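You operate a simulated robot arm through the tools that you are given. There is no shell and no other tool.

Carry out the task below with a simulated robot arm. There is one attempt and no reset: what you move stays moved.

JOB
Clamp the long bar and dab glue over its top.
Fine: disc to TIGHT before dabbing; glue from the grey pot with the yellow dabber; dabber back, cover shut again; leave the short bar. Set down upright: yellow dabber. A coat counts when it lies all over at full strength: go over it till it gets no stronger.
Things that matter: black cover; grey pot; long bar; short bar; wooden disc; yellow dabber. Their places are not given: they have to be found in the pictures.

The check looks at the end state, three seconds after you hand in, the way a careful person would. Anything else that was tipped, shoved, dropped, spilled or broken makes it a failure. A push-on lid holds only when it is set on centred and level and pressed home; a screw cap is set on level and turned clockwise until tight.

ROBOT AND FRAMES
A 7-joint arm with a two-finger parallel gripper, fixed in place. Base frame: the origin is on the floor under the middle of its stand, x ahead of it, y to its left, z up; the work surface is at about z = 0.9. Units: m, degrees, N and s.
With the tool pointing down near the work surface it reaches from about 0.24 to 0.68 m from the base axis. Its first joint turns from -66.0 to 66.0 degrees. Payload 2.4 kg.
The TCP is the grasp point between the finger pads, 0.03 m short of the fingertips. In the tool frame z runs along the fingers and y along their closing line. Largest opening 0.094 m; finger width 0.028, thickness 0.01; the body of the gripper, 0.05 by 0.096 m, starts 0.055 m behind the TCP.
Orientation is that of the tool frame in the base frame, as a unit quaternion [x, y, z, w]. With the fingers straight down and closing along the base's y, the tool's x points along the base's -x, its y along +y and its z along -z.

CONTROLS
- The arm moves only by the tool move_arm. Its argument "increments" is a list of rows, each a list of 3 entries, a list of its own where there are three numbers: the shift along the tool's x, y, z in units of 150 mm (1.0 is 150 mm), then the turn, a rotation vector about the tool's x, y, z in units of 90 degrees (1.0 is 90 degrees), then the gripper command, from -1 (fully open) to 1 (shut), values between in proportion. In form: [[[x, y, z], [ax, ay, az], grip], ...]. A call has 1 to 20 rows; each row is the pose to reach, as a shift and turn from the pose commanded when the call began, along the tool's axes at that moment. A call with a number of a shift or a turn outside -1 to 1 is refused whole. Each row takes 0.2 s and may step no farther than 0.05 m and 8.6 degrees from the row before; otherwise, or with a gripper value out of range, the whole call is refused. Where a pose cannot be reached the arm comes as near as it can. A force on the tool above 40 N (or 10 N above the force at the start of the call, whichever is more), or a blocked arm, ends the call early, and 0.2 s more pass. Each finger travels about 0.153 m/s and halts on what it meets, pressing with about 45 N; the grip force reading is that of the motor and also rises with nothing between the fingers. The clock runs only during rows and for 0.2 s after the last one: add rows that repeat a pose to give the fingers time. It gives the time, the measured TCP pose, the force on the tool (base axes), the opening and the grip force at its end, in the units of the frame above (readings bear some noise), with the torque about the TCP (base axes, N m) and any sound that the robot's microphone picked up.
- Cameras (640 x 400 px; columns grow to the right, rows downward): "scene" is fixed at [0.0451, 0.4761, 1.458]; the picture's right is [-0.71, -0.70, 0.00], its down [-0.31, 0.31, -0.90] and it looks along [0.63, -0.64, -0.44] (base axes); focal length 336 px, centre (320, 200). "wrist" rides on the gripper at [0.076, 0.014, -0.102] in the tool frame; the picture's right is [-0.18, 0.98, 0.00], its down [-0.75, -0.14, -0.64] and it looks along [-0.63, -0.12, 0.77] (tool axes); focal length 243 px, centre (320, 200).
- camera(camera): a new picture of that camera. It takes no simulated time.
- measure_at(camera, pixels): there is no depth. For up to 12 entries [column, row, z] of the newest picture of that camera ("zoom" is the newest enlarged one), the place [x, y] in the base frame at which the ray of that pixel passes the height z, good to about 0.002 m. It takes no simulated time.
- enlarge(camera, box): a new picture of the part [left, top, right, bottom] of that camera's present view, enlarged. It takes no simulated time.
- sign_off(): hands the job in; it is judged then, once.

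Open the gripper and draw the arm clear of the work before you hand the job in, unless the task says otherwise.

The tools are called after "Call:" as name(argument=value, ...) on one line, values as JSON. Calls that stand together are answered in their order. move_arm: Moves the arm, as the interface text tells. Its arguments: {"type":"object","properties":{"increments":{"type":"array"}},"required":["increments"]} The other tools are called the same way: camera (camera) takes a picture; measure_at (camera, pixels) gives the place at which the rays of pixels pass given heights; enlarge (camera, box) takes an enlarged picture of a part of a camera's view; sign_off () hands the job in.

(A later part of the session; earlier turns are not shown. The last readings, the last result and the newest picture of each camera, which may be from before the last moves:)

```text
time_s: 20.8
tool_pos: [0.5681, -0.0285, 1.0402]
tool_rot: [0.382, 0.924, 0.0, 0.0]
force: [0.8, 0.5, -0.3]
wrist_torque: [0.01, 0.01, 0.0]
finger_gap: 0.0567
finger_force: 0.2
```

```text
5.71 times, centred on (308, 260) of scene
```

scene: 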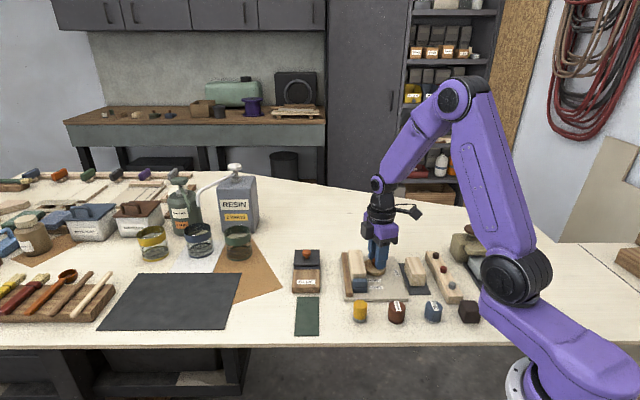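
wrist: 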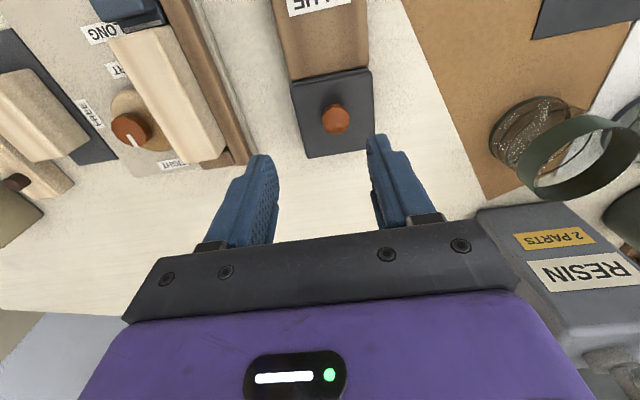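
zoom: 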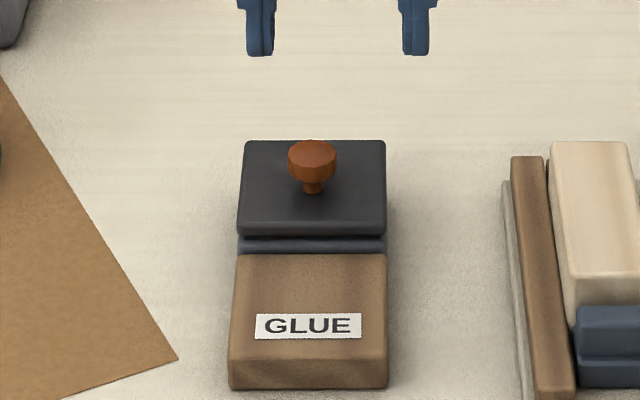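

Knob top at zoom (303,205); measuring ray intersections, the cover corners and the resin can location for clearance.

Call:
measure_at(camera="zoom", pixels=[[312, 153, 0.95], [312, 153, 0.955], [312, 153, 0.96], [246, 142, 0.935], [382, 142, 0.935], [385, 232, 0.935], [238, 234, 0.935]])

Call:
measure_at(camera="wrist", pixels=[[335.75, 121, 0.95], [335.75, 121, 0.955], [335.75, 121, 0.96], [291, 88, 0.935], [371, 71, 0.935], [374, 149, 0.935], [308, 158, 0.935]])

Call:
measure_at(camera="scene", pixels=[[220, 230, 0.9], [256, 232, 0.9], [238, 260, 0.9], [250, 258, 0.9]])

```text
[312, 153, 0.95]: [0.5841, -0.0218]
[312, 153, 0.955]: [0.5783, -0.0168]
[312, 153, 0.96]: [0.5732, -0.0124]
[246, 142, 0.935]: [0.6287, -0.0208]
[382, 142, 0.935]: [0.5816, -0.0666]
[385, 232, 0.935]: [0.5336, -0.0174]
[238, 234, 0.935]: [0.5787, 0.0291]
```

```text
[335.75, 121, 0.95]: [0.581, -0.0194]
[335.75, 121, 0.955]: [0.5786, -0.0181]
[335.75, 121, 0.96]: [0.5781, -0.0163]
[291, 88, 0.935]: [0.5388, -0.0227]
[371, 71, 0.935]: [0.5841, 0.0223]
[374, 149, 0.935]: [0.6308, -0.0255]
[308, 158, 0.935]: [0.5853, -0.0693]
```

```text
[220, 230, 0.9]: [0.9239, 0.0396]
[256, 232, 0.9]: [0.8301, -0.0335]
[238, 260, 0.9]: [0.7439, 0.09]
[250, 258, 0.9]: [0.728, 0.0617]
```

Knob at (0.5785,-0.0175), top z≈0.955; cover top ≈0.937. Descend around it and close.

Call:
move_arm(increments=[[[0, 0.1, 0.15], [0, 0, 0], -0.2], [[0, 0.1, 0.3], [0, 0, 0], -0.2], [[0, 0.1, 0.4], [0, 0, 0], -0.2], [[0, 0.1, 0.465], [0, 0, 0], -0.2], [[0, 0.1, 0.465], [0, 0, 0], 0.7], [[0, 0.1, 0.465], [0, 0, 0], 0.7], [[0, 0.1, 0.465], [0, 0, 0], 0.7]])

Call:
enlarge(camera="scene", box=[276, 225, 340, 295])

Call:
enlarge(camera="wrist", box=[240, 70, 400, 190])

```text
time_s: 22.4
tool_pos: [0.5766, -0.0183, 0.9704]
tool_rot: [0.381, 0.924, 0.0, -0.001]
force: [-5.2, -1.5, -1.8]
wrist_torque: [-0.18, -0.13, -0.01]
finger_gap: 0.0214
finger_force: 45.3
```

```text
5.71 times, centred on (308, 260) of scene
```

zoom: 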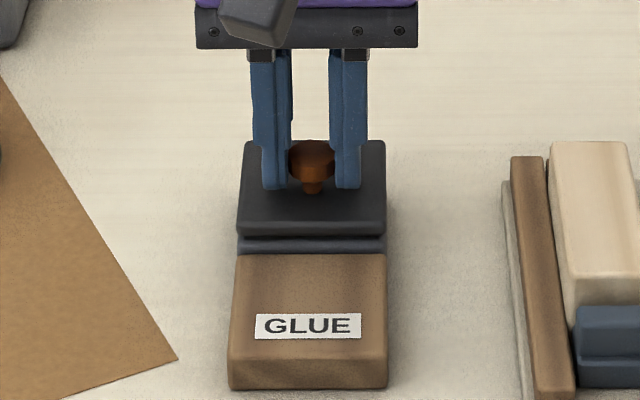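

```text
3.33 times, centred on (320, 130) of wrist
```

zoom: 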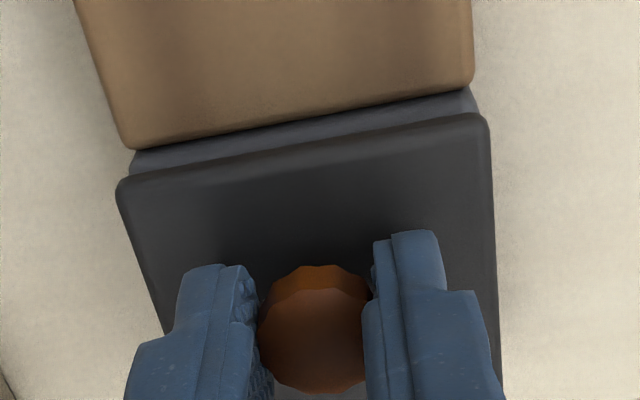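

Knob gripped at 21 mm. Small lift test of 5 mm while watching force.

Call:
move_arm(increments=[[[0, 0, -0.01], [0, 0, 0], 0.7], [[0, 0, -0.02], [0, 0, 0], 0.7], [[0, 0, -0.035], [0, 0, 0], 0.7], [[0, 0, -0.035], [0, 0, 0], 0.7]])

Call:
enlarge(camera="scene", box=[276, 225, 340, 295])

```text
time_s: 23.2
tool_pos: [0.5746, -0.0173, 0.9713]
tool_rot: [0.383, 0.924, 0.0, -0.005]
force: [0.6, 0.7, -3.3]
wrist_torque: [0.33, -0.21, -0.02]
finger_gap: 0.0211
finger_force: 44.7
stopped in row 3: the force on the tool passed its limit at 49 N (the readings are from after the stop); the commanded pose is now the measured one
```

```text
5.71 times, centred on (308, 260) of scene
```

zoom: 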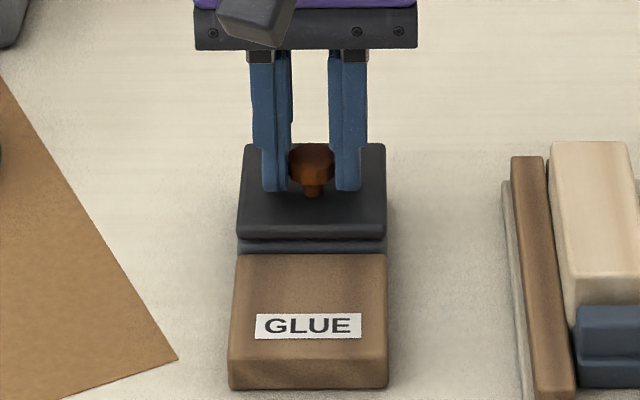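

Lift is blocked, but the cover crept about 2 mm toward the GLUE block, so it is a sliding cover. I'll slide it along tool +x (toward the block).

Call:
move_arm(increments=[[[0.03, 0, 0], [0, 0, 0], 0.7], [[0.07, 0, 0], [0, 0, 0], 0.7], [[0.11, 0, 0], [0, 0, 0], 0.7], [[0.15, 0, 0], [0, 0, 0], 0.7]])

Call:
enlarge(camera="scene", box=[276, 225, 340, 295])

```text
time_s: 24.2
tool_pos: [0.5606, -0.0005, 0.9715]
tool_rot: [0.382, 0.924, -0.002, -0.006]
force: [2.8, 0.9, -14.9]
wrist_torque: [-0.26, -0.79, -0.11]
finger_gap: 0.0214
finger_force: 45.0
```

```text
5.71 times, centred on (308, 260) of scene
```

zoom: 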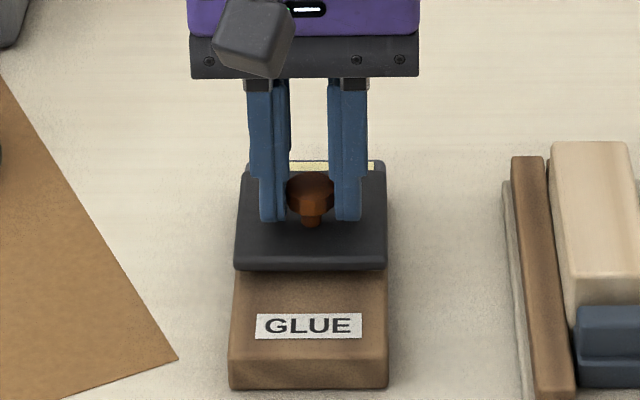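

It slides and the glue is visible. Continue sliding about 45 mm further, easing z slightly.

Call:
move_arm(increments=[[[0.05, 0, 0.003], [0, 0, 0], 0.7], [[0.1, 0, 0.003], [0, 0, 0], 0.7], [[0.15, 0, 0.003], [0, 0, 0], 0.7], [[0.2, 0, 0.003], [0, 0, 0], 0.7], [[0.25, 0, 0.003], [0, 0, 0], 0.7], [[0.29, 0, 0.003], [0, 0, 0], 0.7]])

Call:
enlarge(camera="scene", box=[276, 225, 340, 295])

```text
time_s: 25.6
tool_pos: [0.531, 0.0277, 0.9704]
tool_rot: [0.384, 0.923, -0.001, -0.004]
force: [13.6, -4.9, -17.7]
wrist_torque: [0.83, 0.5, 0.1]
finger_gap: 0.0211
finger_force: 45.6
```

```text
5.71 times, centred on (308, 260) of scene
```

zoom: 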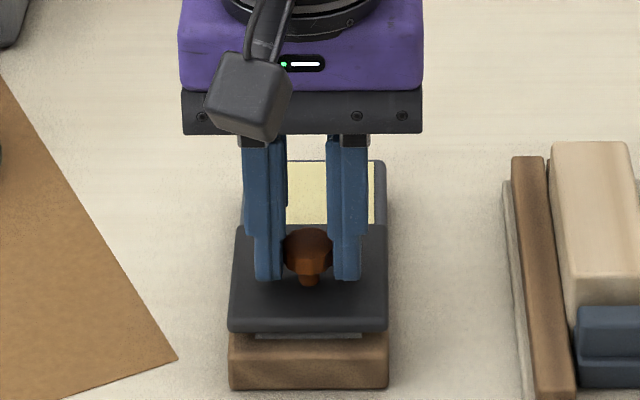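

The cover has slid ~65 mm. A little more to see whether it hits its stop.

Call:
move_arm(increments=[[[0.02, 0, 0.003], [0, 0, 0], 0.7], [[0.04, 0, 0.003], [0, 0, 0], 0.7], [[0.04, 0, 0.003], [0, 0, 0], 0.7]])

Call:
enlarge(camera="scene", box=[276, 225, 340, 295])

```text
time_s: 26.1
tool_pos: [0.5291, 0.028, 0.9703]
tool_rot: [0.384, 0.923, 0.001, 0.003]
force: [6.9, -1.4, -10.3]
wrist_torque: [-0.13, -0.37, -0.04]
finger_gap: 0.0212
finger_force: 45.2
stopped in row 2: the force on the tool passed its limit at 42 N (the readings are from after the stop); the commanded pose is now the measured one
```

```text
5.71 times, centred on (308, 260) of scene
```

zoom: 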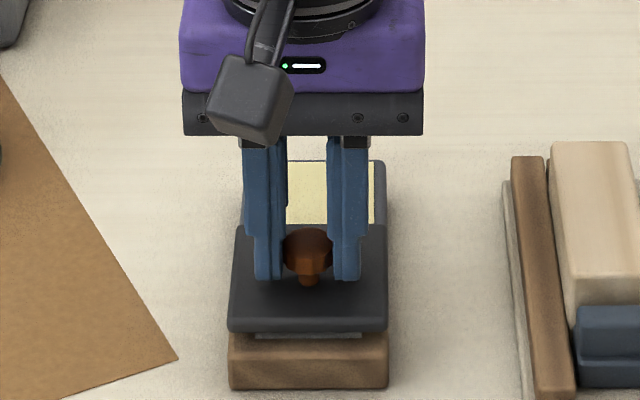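

The cover is at its end stop (open). Release the knob and rise to look into the pot.

Call:
move_arm(increments=[[[0, 0, 0], [0, 0, 0], -0.1], [[0, 0, 0], [0, 0, 0], -0.1], [[0, 0, -0.15], [0, 0, 0], -0.1], [[0, 0, -0.35], [0, 0, 0], -0.1], [[0, 0, -0.5], [0, 0, 0], -0.1], [[0, 0, -0.6], [0, 0, 0], -0.1]])

Call:
camera(camera="wrist")

Call:
enlarge(camera="scene", box=[276, 225, 340, 295])

```text
time_s: 27.5
tool_pos: [0.5288, 0.0281, 1.0621]
tool_rot: [0.385, 0.923, 0.0, 0.002]
force: [0.7, 0.1, 0.1]
wrist_torque: [-0.02, 0.0, 0.02]
finger_gap: 0.0518
finger_force: 0.0
```

```text
taken
```

wrist: 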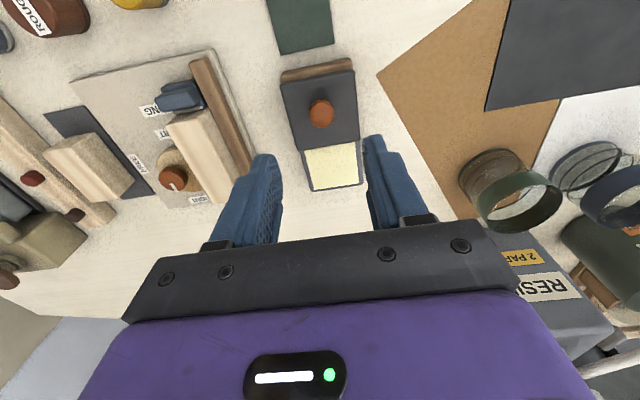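

```text
5.71 times, centred on (308, 260) of scene
```

zoom: 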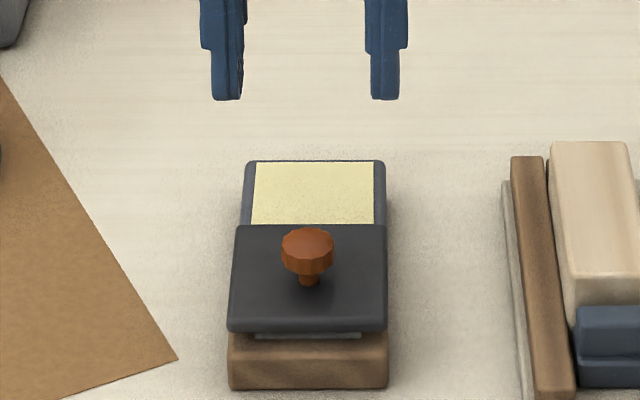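

The glue surface is open at wrist (333,167). I'll measure its corners and the dabber on the scene picture.

Call:
measure_at(camera="wrist", pixels=[[305, 151, 0.928], [355, 143, 0.928], [360, 184, 0.928], [312, 190, 0.928], [333, 167, 0.928]])

Call:
enlarge(camera="scene", box=[335, 285, 385, 335])

```text
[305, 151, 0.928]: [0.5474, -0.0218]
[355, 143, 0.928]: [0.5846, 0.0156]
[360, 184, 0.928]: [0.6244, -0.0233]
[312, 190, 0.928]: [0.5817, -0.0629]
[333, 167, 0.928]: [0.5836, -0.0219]
```

```text
8.00 times, centred on (360, 310) of scene
```

zoom: 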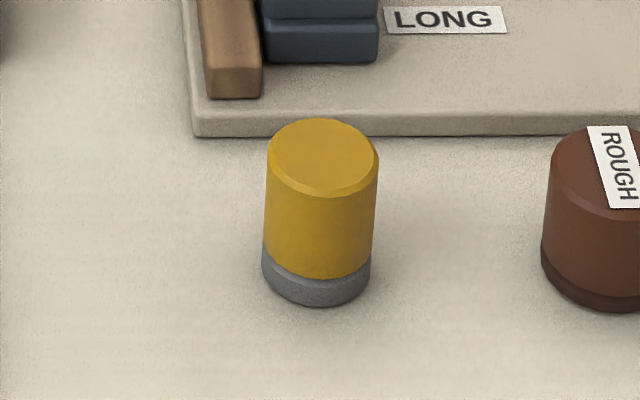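

The yellow dabber with grey foam sole is at scene (360,310), ~30 mm diameter and ~38 mm tall. I'll move above it for a wrist view.

Call:
move_arm(increments=[[[0.17, -0.16, 0], [0, 0, 0], -0.1], [[0.34, -0.32, 0], [0, 0, 0], -0.1], [[0.51, -0.48, 0.05], [0, 0, 0], -0.1], [[0.68, -0.64, 0.1], [0, 0, 0], -0.1], [[0.76, -0.72, 0.15], [0, 0, 0], -0.1], [[0.76, -0.72, 0.2], [0, 0, 0], -0.1]])

Call:
camera(camera="wrist")

Call:
enlarge(camera="scene", box=[335, 270, 395, 335])

```text
time_s: 28.9
tool_pos: [0.3711, 0.0338, 1.0303]
tool_rot: [0.385, 0.923, 0.001, 0.002]
force: [0.1, 0.5, 0.2]
wrist_torque: [0.02, -0.03, -0.03]
finger_gap: 0.0516
finger_force: 0.1
```

```text
taken
```

wrist: 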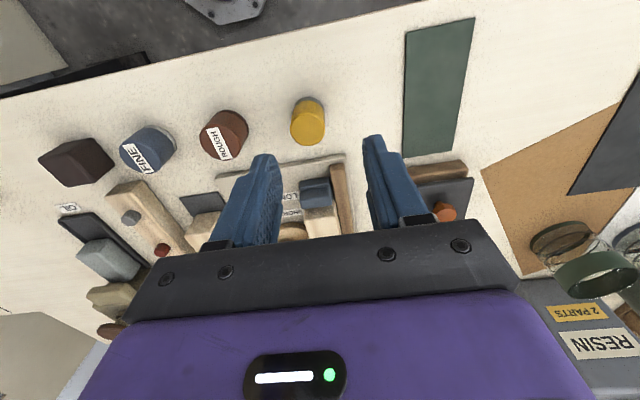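

```text
6.15 times, centred on (365, 302) of scene
```

zoom: 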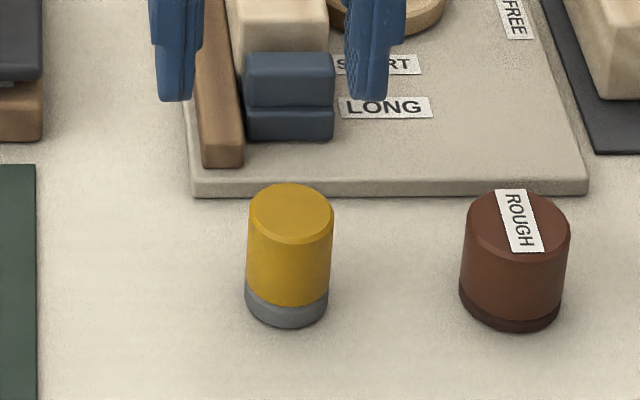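

Enlarging the dabber in the wrist view, then triangulating its top.

Call:
enlarge(camera="wrist", box=[260, 70, 360, 160])

Call:
measure_at(camera="scene", pixels=[[360.3, 303.9, 0.93], [360.3, 303.9, 0.935], [360.3, 303.9, 0.94], [360.3, 303.9, 0.945]])

```text
4.44 times, centred on (310, 115) of wrist
```

zoom: 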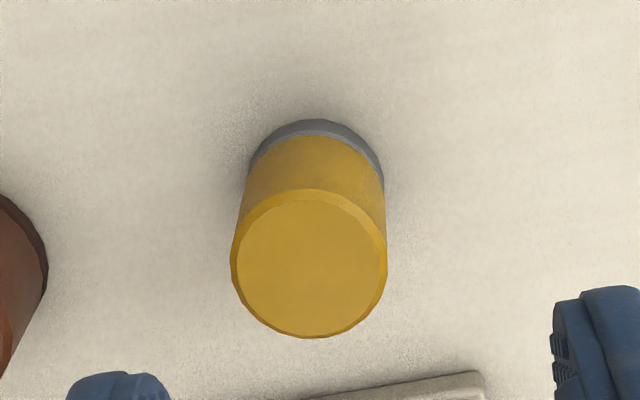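

```text
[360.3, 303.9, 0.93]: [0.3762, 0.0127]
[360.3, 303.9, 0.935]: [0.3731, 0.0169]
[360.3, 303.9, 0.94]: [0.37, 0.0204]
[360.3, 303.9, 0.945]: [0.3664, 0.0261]
```

Call:
measure_at(camera="zoom", pixels=[[310, 268, 0.93], [310, 268, 0.935], [310, 268, 0.94], [310, 268, 0.945], [316, 185, 0.9], [316, 125, 0.9]])

```text
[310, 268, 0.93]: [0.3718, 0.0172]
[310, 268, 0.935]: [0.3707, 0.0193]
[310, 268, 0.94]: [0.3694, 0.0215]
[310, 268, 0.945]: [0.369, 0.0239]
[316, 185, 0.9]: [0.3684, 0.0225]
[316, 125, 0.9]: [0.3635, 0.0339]
```

Dabber axis ≈ (0.3695, 0.021), top z≈0.94. I'll centre above it and descend to TCP z≈0.947 with the fingers open 50 mm.

Call:
move_arm(increments=[[[-0.052, -0.068, 0], [0, 0, 0], -0.1], [[-0.052, -0.068, 0.1], [0, 0, 0], -0.1], [[-0.052, -0.068, 0.2], [0, 0, 0], -0.1], [[-0.052, -0.068, 0.3], [0, 0, 0], -0.1], [[-0.052, -0.068, 0.3], [0, 0, 0], -0.1]])

Call:
enlarge(camera="scene", box=[335, 260, 395, 335])

Call:
enlarge(camera="wrist", box=[240, 70, 400, 190])

```text
time_s: 30.1
tool_pos: [0.3715, 0.021, 0.9852]
tool_rot: [0.383, 0.924, 0.0, 0.001]
force: [0.1, -0.1, -0.1]
wrist_torque: [0.01, 0.0, 0.01]
finger_gap: 0.0515
finger_force: 0.0
```

```text
5.33 times, centred on (365, 298) of scene
```

zoom: 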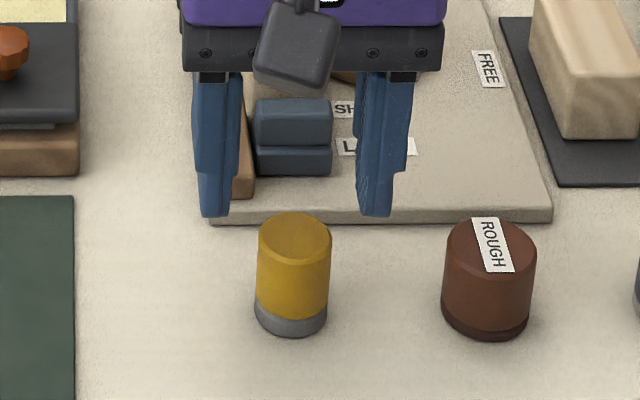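

```text
3.33 times, centred on (320, 130) of wrist
```

zoom: 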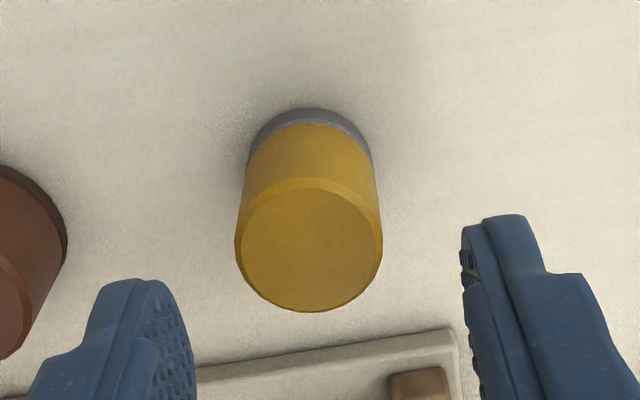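

Re-measuring the dabber top from this nearer view to confirm alignment.

Call:
measure_at(camera="zoom", pixels=[[309, 248, 0.94], [309, 248, 0.938], [311, 165, 0.9]])

```text
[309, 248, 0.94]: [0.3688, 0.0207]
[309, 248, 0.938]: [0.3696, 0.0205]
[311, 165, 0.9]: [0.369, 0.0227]
```

Dabber confirmed at (0.369,0.021). Descend and close on it.

Call:
move_arm(increments=[[[0.012, -0.012, 0.08], [0, 0, 0], -0.1], [[0.012, -0.012, 0.17], [0, 0, 0], -0.1], [[0.012, -0.012, 0.25], [0, 0, 0], -0.1], [[0.012, -0.012, 0.25], [0, 0, 0], 0.6], [[0.012, -0.012, 0.25], [0, 0, 0], 0.6], [[0.012, -0.012, 0.25], [0, 0, 0], 0.6]])

Call:
enlarge(camera="scene", box=[335, 260, 395, 335])

```text
time_s: 31.5
tool_pos: [0.3676, 0.0212, 0.9478]
tool_rot: [0.385, 0.923, 0.0, 0.001]
force: [-0.4, 0.3, -0.2]
wrist_torque: [-0.02, 0.03, -0.03]
finger_gap: 0.027
finger_force: 44.4
```

```text
5.33 times, centred on (365, 298) of scene
```

zoom: 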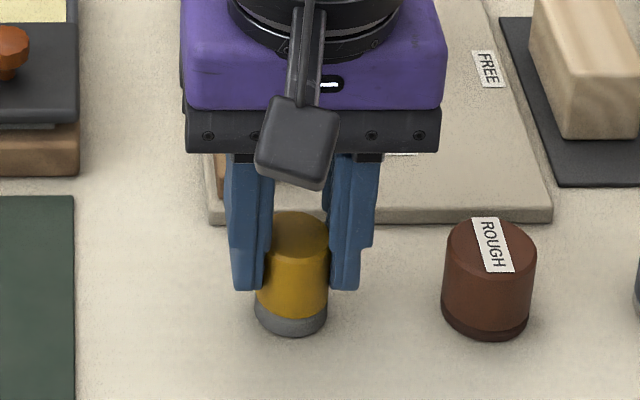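

Dabber gripped (gap 27 mm). Lift it to clear height and carry it above the open pot.

Call:
move_arm(increments=[[[0, 0, -0.1], [0, 0, 0], 0.6], [[0, 0, -0.25], [0, 0, 0], 0.6], [[0, 0, -0.45], [0, 0, 0], 0.6], [[0, 0, -0.68], [0, 0, 0], 0.6], [[-0.2, 0.13, -0.68], [0, 0, 0], 0.6], [[-0.4, 0.27, -0.68], [0, 0, 0], 0.6], [[-0.6, 0.4, -0.68], [0, 0, 0], 0.6]])

Call:
move_arm(increments=[[[-0.2, 0.13, 0], [0, 0, 0], 0.6], [[-0.4, 0.27, 0], [0, 0, 0], 0.6], [[-0.6, 0.4, 0], [0, 0, 0], 0.6], [[-0.62, 0.41, 0], [0, 0, 0], 0.6], [[-0.62, 0.41, 0], [0, 0, 0], 0.6]])

Call:
camera(camera="wrist")

Call:
camera(camera="scene")

```text
time_s: 33.1
tool_pos: [0.4737, -0.0008, 1.0522]
tool_rot: [0.384, 0.923, 0.0, 0.002]
force: [0.6, -0.1, -0.6]
wrist_torque: [-0.01, -0.01, 0.04]
finger_gap: 0.0272
finger_force: 44.9
```

```text
time_s: 34.3
tool_pos: [0.5819, -0.0232, 1.0527]
tool_rot: [0.385, 0.923, 0.001, 0.003]
force: [0.1, -0.8, 0.2]
wrist_torque: [0.01, -0.05, 0.03]
finger_gap: 0.0274
finger_force: 44.9
```

```text
taken
```

wrist: 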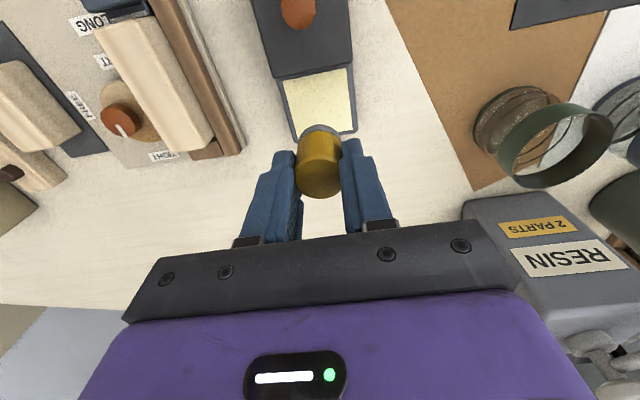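

```text
taken
```

scene: 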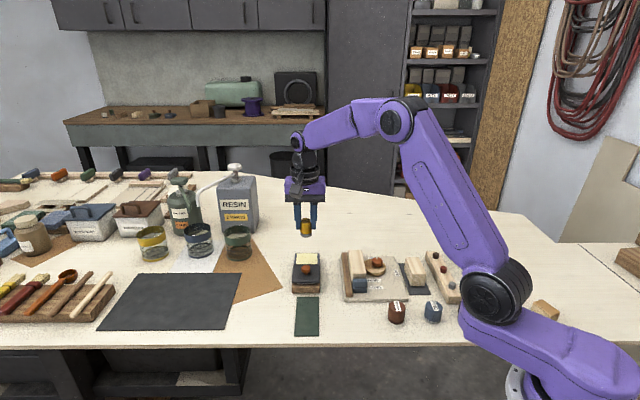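

Glue surface is visible at wrist (320,100). Enlarge and measure the opening edges.

Call:
enlarge(camera="wrist", box=[250, 50, 390, 150])

Call:
enlarge(camera="scene", box=[280, 215, 335, 295])

```text
4.00 times, centred on (320, 100) of wrist
```

zoom: 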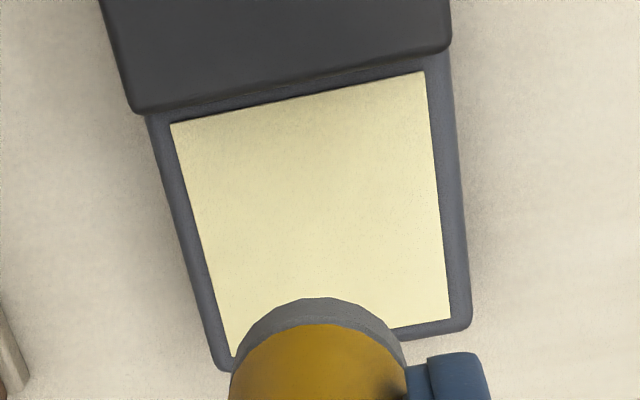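

```text
5.00 times, centred on (308, 255) of scene
```

zoom: 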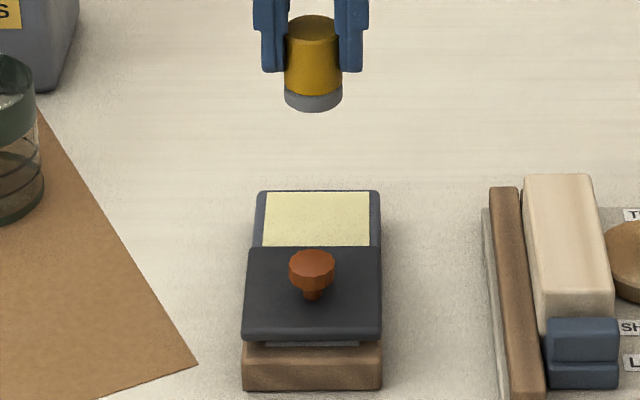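

Call:
measure_at(camera="scene", pixels=[[297.4, 253.4, 0.92], [317.8, 253.4, 0.92], [297.4, 253.4, 0.93], [317.8, 253.4, 0.93]])

Call:
measure_at(camera="wrist", pixels=[[282.5, 80.5, 0.925], [346.25, 67.5, 0.925], [352.5, 130, 0.925], [298.75, 139.5, 0.925], [352.5, 130, 0.92], [298.75, 139.5, 0.92], [352.5, 130, 0.93], [298.75, 139.5, 0.93]])

```text
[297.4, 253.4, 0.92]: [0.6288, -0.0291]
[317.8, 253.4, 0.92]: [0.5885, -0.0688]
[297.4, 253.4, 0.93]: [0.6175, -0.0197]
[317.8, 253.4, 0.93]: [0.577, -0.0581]
```

```text
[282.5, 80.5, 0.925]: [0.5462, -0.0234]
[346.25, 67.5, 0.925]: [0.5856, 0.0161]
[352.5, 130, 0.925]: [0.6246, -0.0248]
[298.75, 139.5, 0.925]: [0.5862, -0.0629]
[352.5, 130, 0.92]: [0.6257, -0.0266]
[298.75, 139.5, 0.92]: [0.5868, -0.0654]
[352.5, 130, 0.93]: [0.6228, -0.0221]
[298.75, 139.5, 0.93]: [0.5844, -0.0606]
```

Glue surface is at z≈0.923, centred (0.5857,-0.024). Descend slowly to touch (TCP z≈0.970).

Call:
move_arm(increments=[[[-0.022, 0.014, 0.15], [0, 0, 0], 0.6], [[-0.022, 0.014, 0.3], [0, 0, 0], 0.6], [[-0.022, 0.014, 0.43], [0, 0, 0], 0.6], [[-0.022, 0.014, 0.5], [0, 0, 0], 0.6], [[-0.022, 0.014, 0.53], [0, 0, 0], 0.6], [[-0.022, 0.014, 0.545], [0, 0, 0], 0.6], [[-0.022, 0.014, 0.555], [0, 0, 0], 0.6]])

Call:
enlarge(camera="scene", box=[280, 215, 335, 295])

Call:
enlarge(camera="wrist", box=[240, 70, 400, 190])

```text
time_s: 35.9
tool_pos: [0.5881, -0.0242, 0.9718]
tool_rot: [0.384, 0.923, 0.001, 0.005]
force: [-0.7, 0.1, 6.7]
wrist_torque: [0.02, 0.06, 0.01]
finger_gap: 0.0271
finger_force: 45.0
stopped in row 7: the force on the tool passed its limit at 42 N (the readings are from after the stop); the commanded pose is now the measured one
```

```text
5.00 times, centred on (308, 255) of scene
```

zoom: 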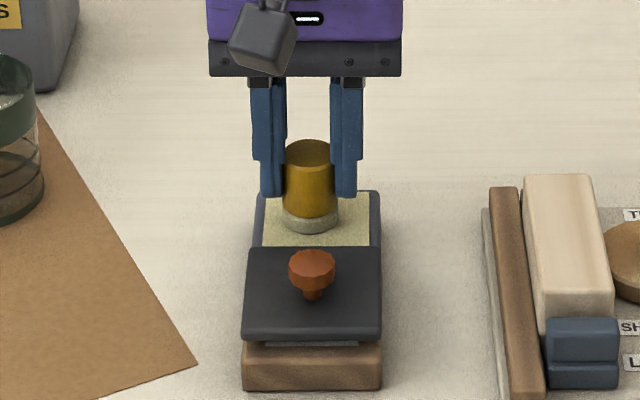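

```text
3.33 times, centred on (320, 130) of wrist
```

zoom: 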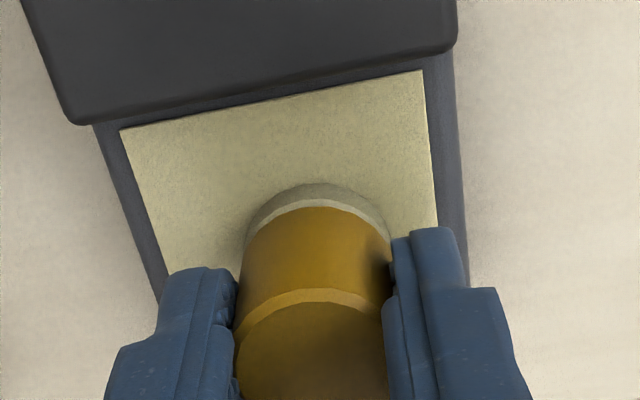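

The sole touched the glue (it turned cream-coloured). Lift off, and measure the clamped bar's top corners on the scene.

Call:
move_arm(increments=[[[0, 0, -0.05], [0, 0, 0], 0.6], [[0, 0, -0.15], [0, 0, 0], 0.6], [[0, 0, -0.35], [0, 0, 0], 0.6], [[0, 0, -0.5], [0, 0, 0], 0.6], [[0, 0, -0.5], [0, 0, 0], 0.6]])

Call:
camera(camera="scene")

Call:
enlarge(camera="scene", box=[330, 240, 394, 280])

Call:
camera(camera="wrist")

```text
time_s: 37.1
tool_pos: [0.5872, -0.0223, 1.0461]
tool_rot: [0.383, 0.924, 0.001, 0.004]
force: [-0.2, 0.2, -0.4]
wrist_torque: [-0.02, 0.04, 0.06]
finger_gap: 0.0271
finger_force: 44.8
```

```text
taken
```

scene: 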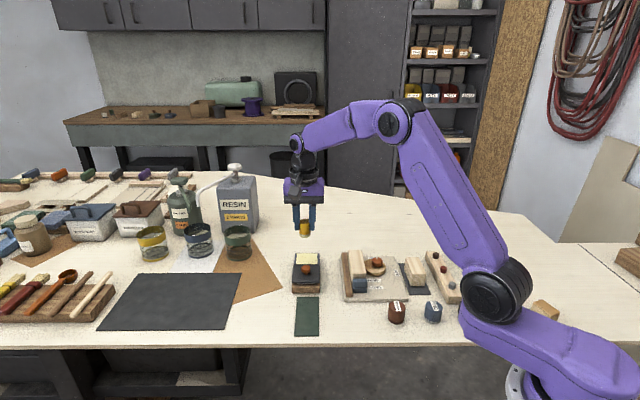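

```text
10.00 times, centred on (362, 260) of scene
```

zoom: 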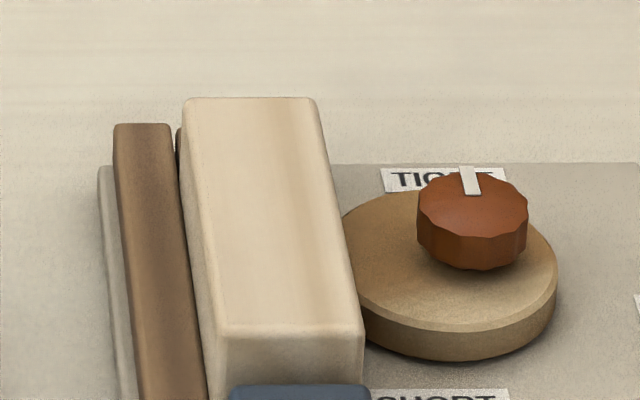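

```text
taken
```

wrist: 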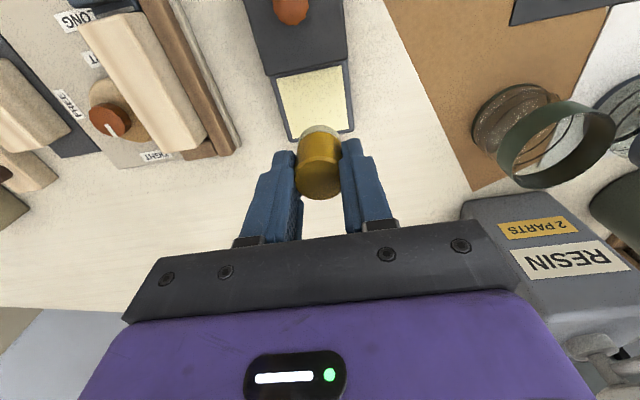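

Measuring the bar's top corners from both cameras.

Call:
measure_at(camera="scene", pixels=[[348.4, 250.0, 0.943], [361.2, 250.0, 0.943], [366.2, 273.0, 0.943], [351.8, 273.2, 0.943], [348.4, 250.0, 0.948], [361.2, 250.0, 0.948], [366.2, 273.0, 0.948], [351.8, 273.2, 0.948]])

Call:
enlarge(camera="wrist", box=[60, 0, 260, 170])

```text
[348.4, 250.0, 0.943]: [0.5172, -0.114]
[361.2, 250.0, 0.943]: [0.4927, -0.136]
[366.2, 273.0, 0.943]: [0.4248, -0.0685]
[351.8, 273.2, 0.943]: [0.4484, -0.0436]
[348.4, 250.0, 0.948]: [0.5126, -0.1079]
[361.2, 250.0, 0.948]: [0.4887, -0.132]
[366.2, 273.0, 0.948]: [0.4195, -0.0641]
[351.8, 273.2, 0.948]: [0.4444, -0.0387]
```

```text
2.35 times, centred on (160, 85) of wrist
```

zoom: 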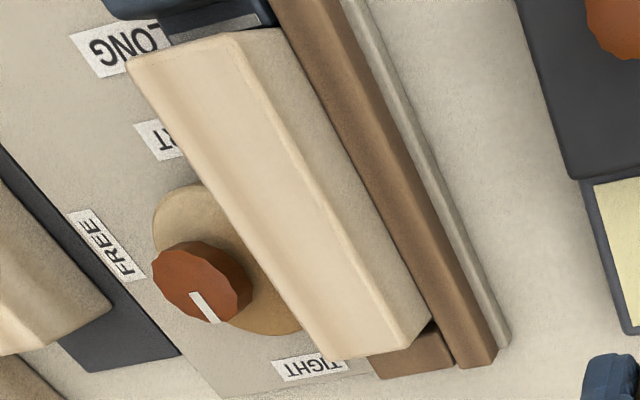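

Call:
measure_at(camera="zoom", pixels=[[130, 62, 0.943], [236, 38, 0.943], [400, 346, 0.943], [330, 357, 0.943], [130, 62, 0.948], [236, 38, 0.948], [400, 346, 0.948], [330, 357, 0.948]])

```text
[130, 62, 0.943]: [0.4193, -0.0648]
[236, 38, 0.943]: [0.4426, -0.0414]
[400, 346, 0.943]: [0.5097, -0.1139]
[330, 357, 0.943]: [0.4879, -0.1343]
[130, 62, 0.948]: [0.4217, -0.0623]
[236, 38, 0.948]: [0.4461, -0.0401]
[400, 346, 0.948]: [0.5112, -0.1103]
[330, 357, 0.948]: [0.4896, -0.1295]
```

Bar top is at z≈0.947, u 0.343–0.440, w 0.252–0.286 (jig axes). Carry the loaded dabber over the bar's back end and descend to just above.

Call:
move_arm(increments=[[[0, -0.2, 0], [0, 0, 0], 0.6], [[0, -0.4, 0], [0, 0, 0], 0.6], [[0, -0.6, 0], [0, 0, 0], 0.6], [[-0.005, -0.816, 0], [0, 0, 0], 0.6], [[-0.005, -0.816, 0.15], [0, 0, 0], 0.6], [[-0.005, -0.816, 0.29], [0, 0, 0], 0.6], [[-0.005, -0.816, 0.32], [0, 0, 0], 0.6], [[-0.005, -0.816, 0.32], [0, 0, 0], 0.6]])

Call:
enlarge(camera="scene", box=[330, 230, 394, 280])

Call:
enlarge(camera="wrist", box=[220, 20, 420, 190])

```text
time_s: 38.9
tool_pos: [0.501, -0.1105, 0.9986]
tool_rot: [0.385, 0.923, 0.0, 0.004]
force: [-0.5, 0.5, 0.1]
wrist_torque: [-0.02, 0.01, 0.0]
finger_gap: 0.0272
finger_force: 44.8
```

```text
8.00 times, centred on (362, 255) of scene
```

zoom: 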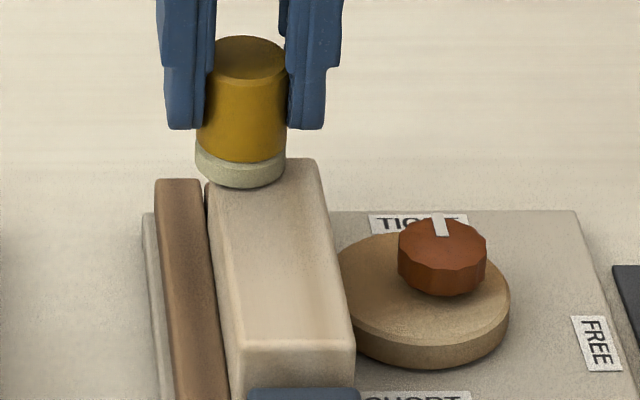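

```text
2.35 times, centred on (320, 105) of wrist
```

zoom: 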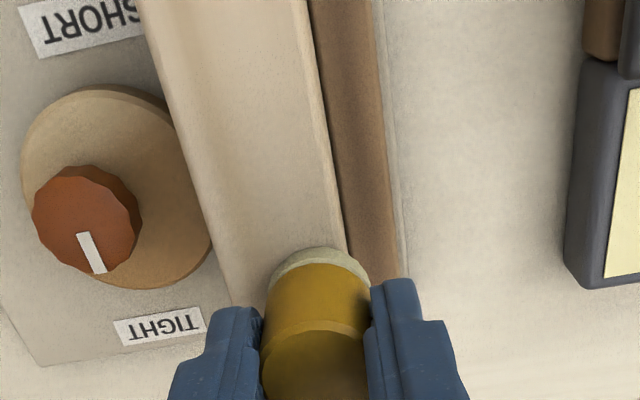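

Sole is loaded and positioned at the bar's back fence-side corner. Press down in sub-millimetre steps to find contact.

Call:
move_arm(increments=[[[0, 0, 0.01], [0, 0, 0], 0.6], [[0, 0, 0.016], [0, 0, 0], 0.6], [[0, 0, 0.02], [0, 0, 0], 0.6], [[0, 0, 0.023], [0, 0, 0], 0.6]])

```text
time_s: 39.9
tool_pos: [0.5019, -0.1112, 0.9955]
tool_rot: [0.383, 0.924, 0.002, 0.006]
force: [-4.1, 0.7, 27.9]
wrist_torque: [-0.13, 0.46, -0.05]
finger_gap: 0.026
finger_force: 44.9
```

Contact at TCP z≈0.9955 (28 N). Lift off and inspect the mark left.

Call:
move_arm(increments=[[[0, 0, 0.01], [0, 0, 0], 0.6], [[0, 0, -0.02], [0, 0, 0], 0.6], [[0.1, 0, -0.1], [0, 0, 0], 0.6], [[0.1, 0, -0.25], [0, 0, 0], 0.6]])

Call:
enlarge(camera="scene", box=[330, 215, 394, 280])

Call:
camera(camera="wrist")

```text
time_s: 40.3
tool_pos: [0.5028, -0.1118, 0.9966]
tool_rot: [0.384, 0.923, 0.002, 0.008]
force: [-0.4, 0.4, 13.8]
wrist_torque: [0.02, 0.13, 0.02]
finger_gap: 0.0266
finger_force: 45.5
stopped in row 2: the force on the tool passed its limit at 41 N (the readings are from after the stop); the commanded pose is now the measured one
```

```text
6.15 times, centred on (362, 248) of scene
```

zoom: 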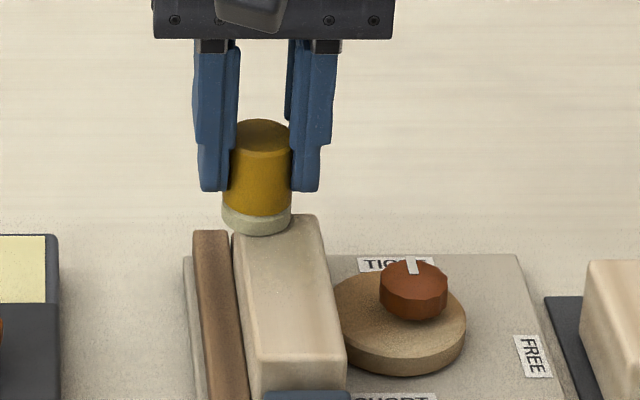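

```text
taken
```

wrist: 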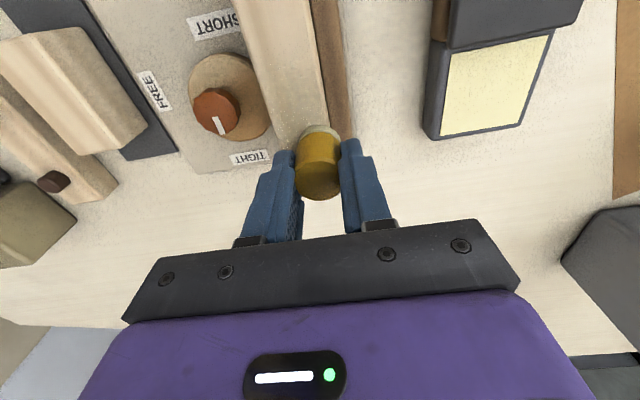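

I pressed a bit further by mistake in row 1 (stopped safely at 41 N). Lift straight up, correct the ~0.9° tool tilt, and inspect.

Call:
move_arm(increments=[[[0, 0, -0.02], [0, 0, 0], 0.6], [[0, 0, -0.08], [0.003, 0.004, 0], 0.6], [[0, 0, -0.2], [0.006, 0.0085, 0], 0.6], [[0, 0, -0.35], [0.006, 0.0085, 0], 0.6], [[0, 0, -0.35], [0.006, 0.0085, 0], 0.6]])

Call:
enlarge(camera="scene", box=[330, 215, 394, 280])

Call:
enlarge(camera="wrist", box=[220, 0, 420, 170])

```text
time_s: 41.5
tool_pos: [0.5019, -0.1111, 1.0486]
tool_rot: [0.384, 0.923, -0.002, -0.001]
force: [-0.2, -0.5, 0.0]
wrist_torque: [-0.02, 0.01, 0.0]
finger_gap: 0.0272
finger_force: 44.7
```

```text
6.15 times, centred on (362, 248) of scene
```

zoom: 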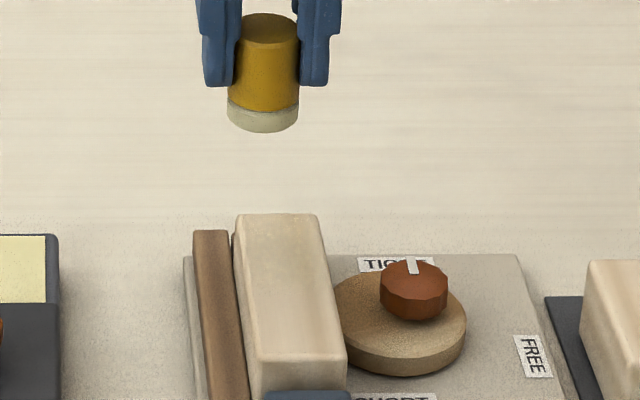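

```text
2.35 times, centred on (320, 85) of wrist
```

zoom: 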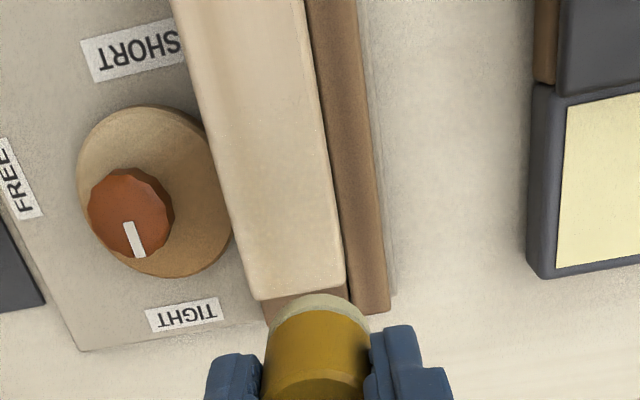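

I'll zoom tightly on the bar top to see any glue tint.

Call:
enlarge(camera="scene", box=[344, 246, 374, 276])

Call:
enlarge(camera="wrist", box=[290, 50, 380, 130])

```text
13.33 times, centred on (359, 261) of scene
```

zoom: 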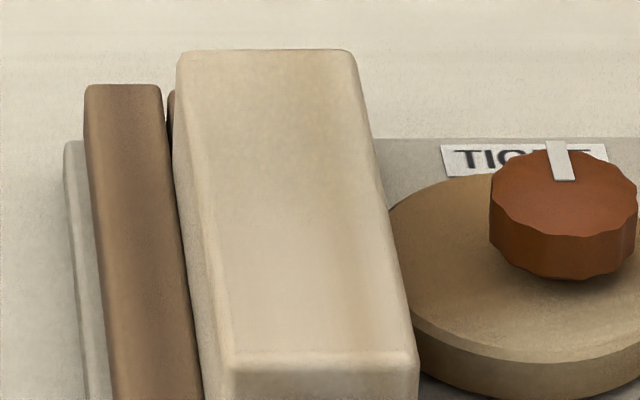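

```text
5.00 times, centred on (335, 90) of wrist
```

zoom: 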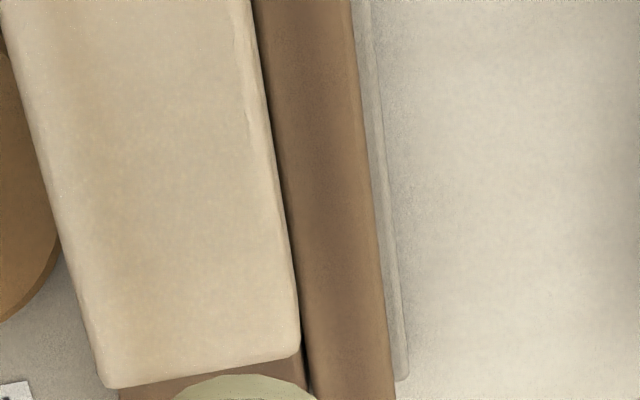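

There's no strong mark yet, the glue is nearly the wood's colour. I'll do the neighbouring disc-side dab with fine steps to find a gentle contact height.

Call:
move_arm(increments=[[[0.01, -0.095, 0.15], [0, 0, 0], 0.6], [[0.01, -0.095, 0.3], [0, 0, 0], 0.6], [[0.01, -0.095, 0.335], [0, 0, 0], 0.6], [[0.01, -0.095, 0.34], [0, 0, 0], 0.6], [[0.01, -0.095, 0.343], [0, 0, 0], 0.6], [[0.01, -0.095, 0.343], [0, 0, 0], 0.6]])

```text
time_s: 42.9
tool_pos: [0.4914, -0.121, 0.9975]
tool_rot: [0.384, 0.923, -0.001, -0.001]
force: [0.7, -0.4, 6.0]
wrist_torque: [-0.02, -0.07, 0.02]
finger_gap: 0.0271
finger_force: 45.2
```

Gentle contact found: 6 N at TCP z≈0.9975. I'll try wiping slowly along the bar toward the front at this height and watch the force.

Call:
move_arm(increments=[[[0.04, 0, 0], [0, 0, 0], 0.6], [[0.08, 0, 0], [0, 0, 0], 0.6], [[0.12, 0, 0], [0, 0, 0], 0.6], [[0.16, 0, 0], [0, 0, 0], 0.6], [[0.2, 0, 0], [0, 0, 0], 0.6]])

Call:
enlarge(camera="scene", box=[330, 225, 394, 280])

```text
time_s: 44.1
tool_pos: [0.47, -0.0987, 0.9966]
tool_rot: [0.384, 0.923, -0.001, 0.0]
force: [1.6, -2.6, 8.9]
wrist_torque: [-0.23, -0.16, 0.0]
finger_gap: 0.0274
finger_force: 45.1
```

```text
7.27 times, centred on (362, 252) of scene
```

zoom: 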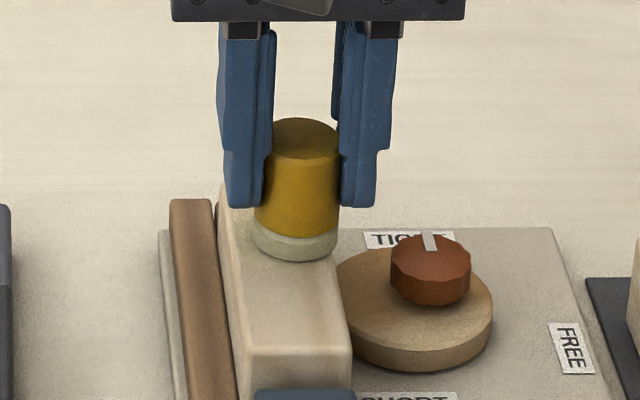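

Wiping works at ~9 N. Continue to the front end, step over to the fence-side lane, and wipe back.

Call:
move_arm(increments=[[[0.04, 0, 0], [0, 0, 0], 0.6], [[0.08, 0, 0], [0, 0, 0], 0.6], [[0.12, 0, 0], [0, 0, 0], 0.6], [[0.16, 0, 0], [0, 0, 0], 0.6], [[0.2, 0, 0], [0, 0, 0], 0.6], [[0.24, 0, 0], [0, 0, 0], 0.6], [[0.28, 0, 0], [0, 0, 0], 0.6], [[0.32, 0, 0], [0, 0, 0], 0.6], [[0.345, 0, 0], [0, 0, 0], 0.6]])

Call:
enlarge(camera="scene", box=[330, 225, 394, 280])

```text
time_s: 46.1
tool_pos: [0.4326, -0.0636, 0.9978]
tool_rot: [0.383, 0.924, -0.001, -0.002]
force: [0.9, -1.3, 6.0]
wrist_torque: [-0.18, -0.09, 0.01]
finger_gap: 0.0271
finger_force: 45.2
```

```text
7.27 times, centred on (362, 252) of scene
```

zoom: 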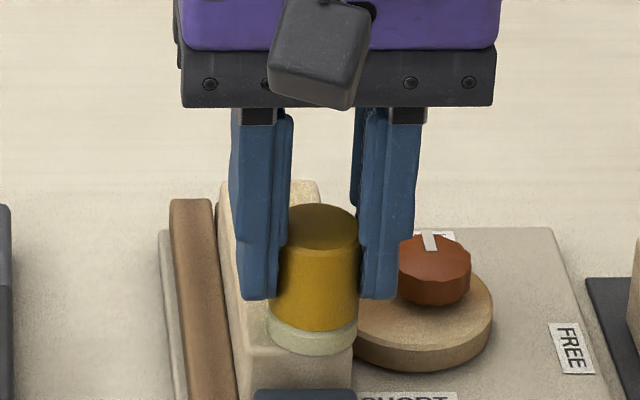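

The trailing area looks creamier. Now step 16 mm to the fence-side lane and wipe back to the rear.

Call:
move_arm(increments=[[[0, 0.04, 0], [0, 0, 0], 0.6], [[0, 0.08, 0], [0, 0, 0], 0.6], [[0, 0.107, 0], [0, 0, 0], 0.6], [[-0.04, 0.107, 0], [0, 0, 0], 0.6], [[-0.08, 0.107, 0], [0, 0, 0], 0.6], [[-0.12, 0.107, 0], [0, 0, 0], 0.6], [[-0.16, 0.107, 0], [0, 0, 0], 0.6], [[-0.2, 0.107, 0], [0, 0, 0], 0.6], [[-0.24, 0.107, 0], [0, 0, 0], 0.6], [[-0.28, 0.107, 0], [0, 0, 0], 0.6], [[-0.32, 0.107, 0], [0, 0, 0], 0.6], [[-0.36, 0.107, 0], [0, 0, 0], 0.6], [[-0.4, 0.107, 0], [0, 0, 0], 0.6], [[-0.44, 0.107, 0], [0, 0, 0], 0.6], [[-0.48, 0.107, 0], [0, 0, 0], 0.6], [[-0.52, 0.107, 0], [0, 0, 0], 0.6], [[-0.56, 0.107, 0], [0, 0, 0], 0.6]])

Call:
enlarge(camera="scene", box=[330, 225, 394, 280])

Call:
enlarge(camera="wrist", box=[220, 0, 420, 170])

```text
time_s: 49.7
tool_pos: [0.5041, -0.1115, 0.9959]
tool_rot: [0.385, 0.923, 0.0, -0.002]
force: [-2.1, 2.1, 5.5]
wrist_torque: [0.08, 0.05, 0.0]
finger_gap: 0.0273
finger_force: 44.8
```

```text
7.27 times, centred on (362, 252) of scene
```

zoom: 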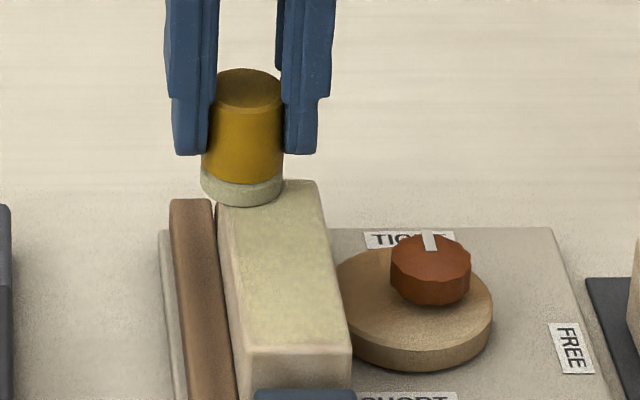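

```text
2.35 times, centred on (320, 85) of wrist
```

zoom: 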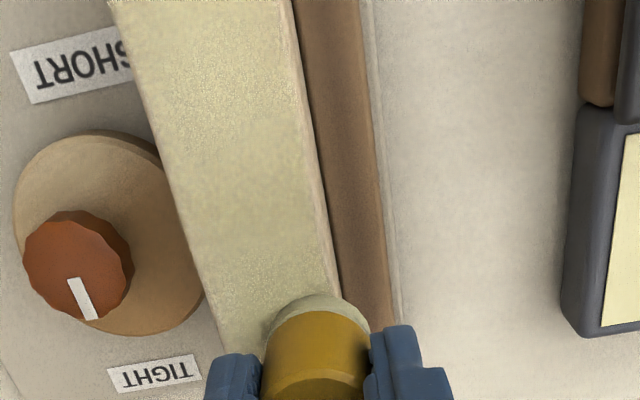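

Now the coat shows clearly as a cream film over most of the top. Reload: lift, go to the pot and dip again gently.

Call:
move_arm(increments=[[[0, 0, -0.1], [0, 0, 0], 0.6], [[0, 0, -0.22], [0, 0, 0], 0.6], [[0, 0, -0.334], [0, 0, 0], 0.6], [[0.01, 0.2, -0.334], [0, 0, 0], 0.6], [[0.02, 0.4, -0.334], [0, 0, 0], 0.6], [[0.028, 0.6, -0.334], [0, 0, 0], 0.6], [[0.028, 0.797, -0.334], [0, 0, 0], 0.6], [[0.028, 0.797, -0.2], [0, 0, 0], 0.6], [[0.028, 0.797, -0.05], [0, 0, 0], 0.6], [[0.028, 0.797, 0.08], [0, 0, 0], 0.6], [[0.028, 0.797, 0.13], [0, 0, 0], 0.6], [[0.028, 0.797, 0.14], [0, 0, 0], 0.6], [[0.028, 0.797, 0.146], [0, 0, 0], 0.6], [[0.028, 0.797, 0.15], [0, 0, 0], 0.6], [[0.028, 0.797, 0.15], [0, 0, 0], 0.6]])

Call:
enlarge(camera="scene", box=[280, 215, 335, 295])

Call:
enlarge(camera="scene", box=[344, 246, 374, 276])

```text
time_s: 52.9
tool_pos: [0.585, -0.0233, 0.9727]
tool_rot: [0.384, 0.923, -0.001, -0.002]
force: [-0.1, 0.3, 0.0]
wrist_torque: [0.01, 0.01, 0.02]
finger_gap: 0.0272
finger_force: 44.9
```

```text
5.00 times, centred on (308, 255) of scene
```

zoom: 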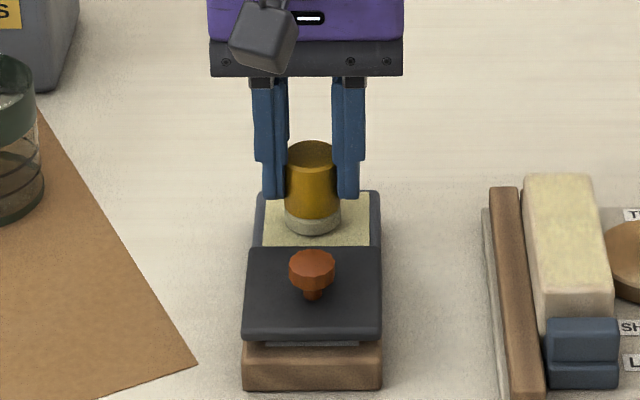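

```text
13.33 times, centred on (359, 261) of scene
```

zoom: 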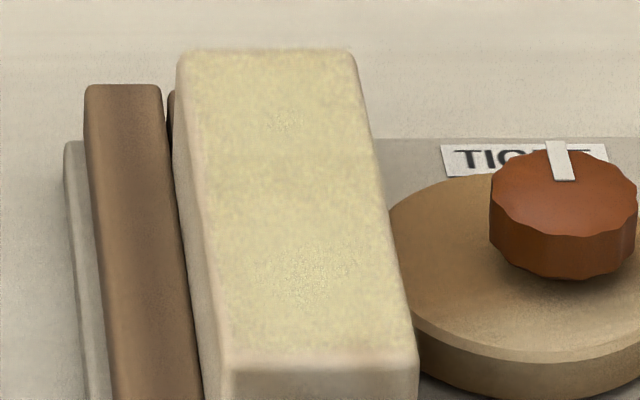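

No contact force yet at 0.9727. Press ~1 mm more in small steps, then lift.

Call:
move_arm(increments=[[[0, 0, 0.003], [0, 0, 0], 0.6], [[0, 0, 0.006], [0, 0, 0], 0.6], [[0, 0, 0.009], [0, 0, 0], 0.6], [[0, 0, 0.009], [0, 0, 0], 0.6]])

```text
time_s: 53.9
tool_pos: [0.5858, -0.0235, 0.9723]
tool_rot: [0.384, 0.923, -0.001, -0.002]
force: [-0.1, 0.3, 4.0]
wrist_torque: [-0.07, -0.01, -0.03]
finger_gap: 0.027
finger_force: 45.0
```

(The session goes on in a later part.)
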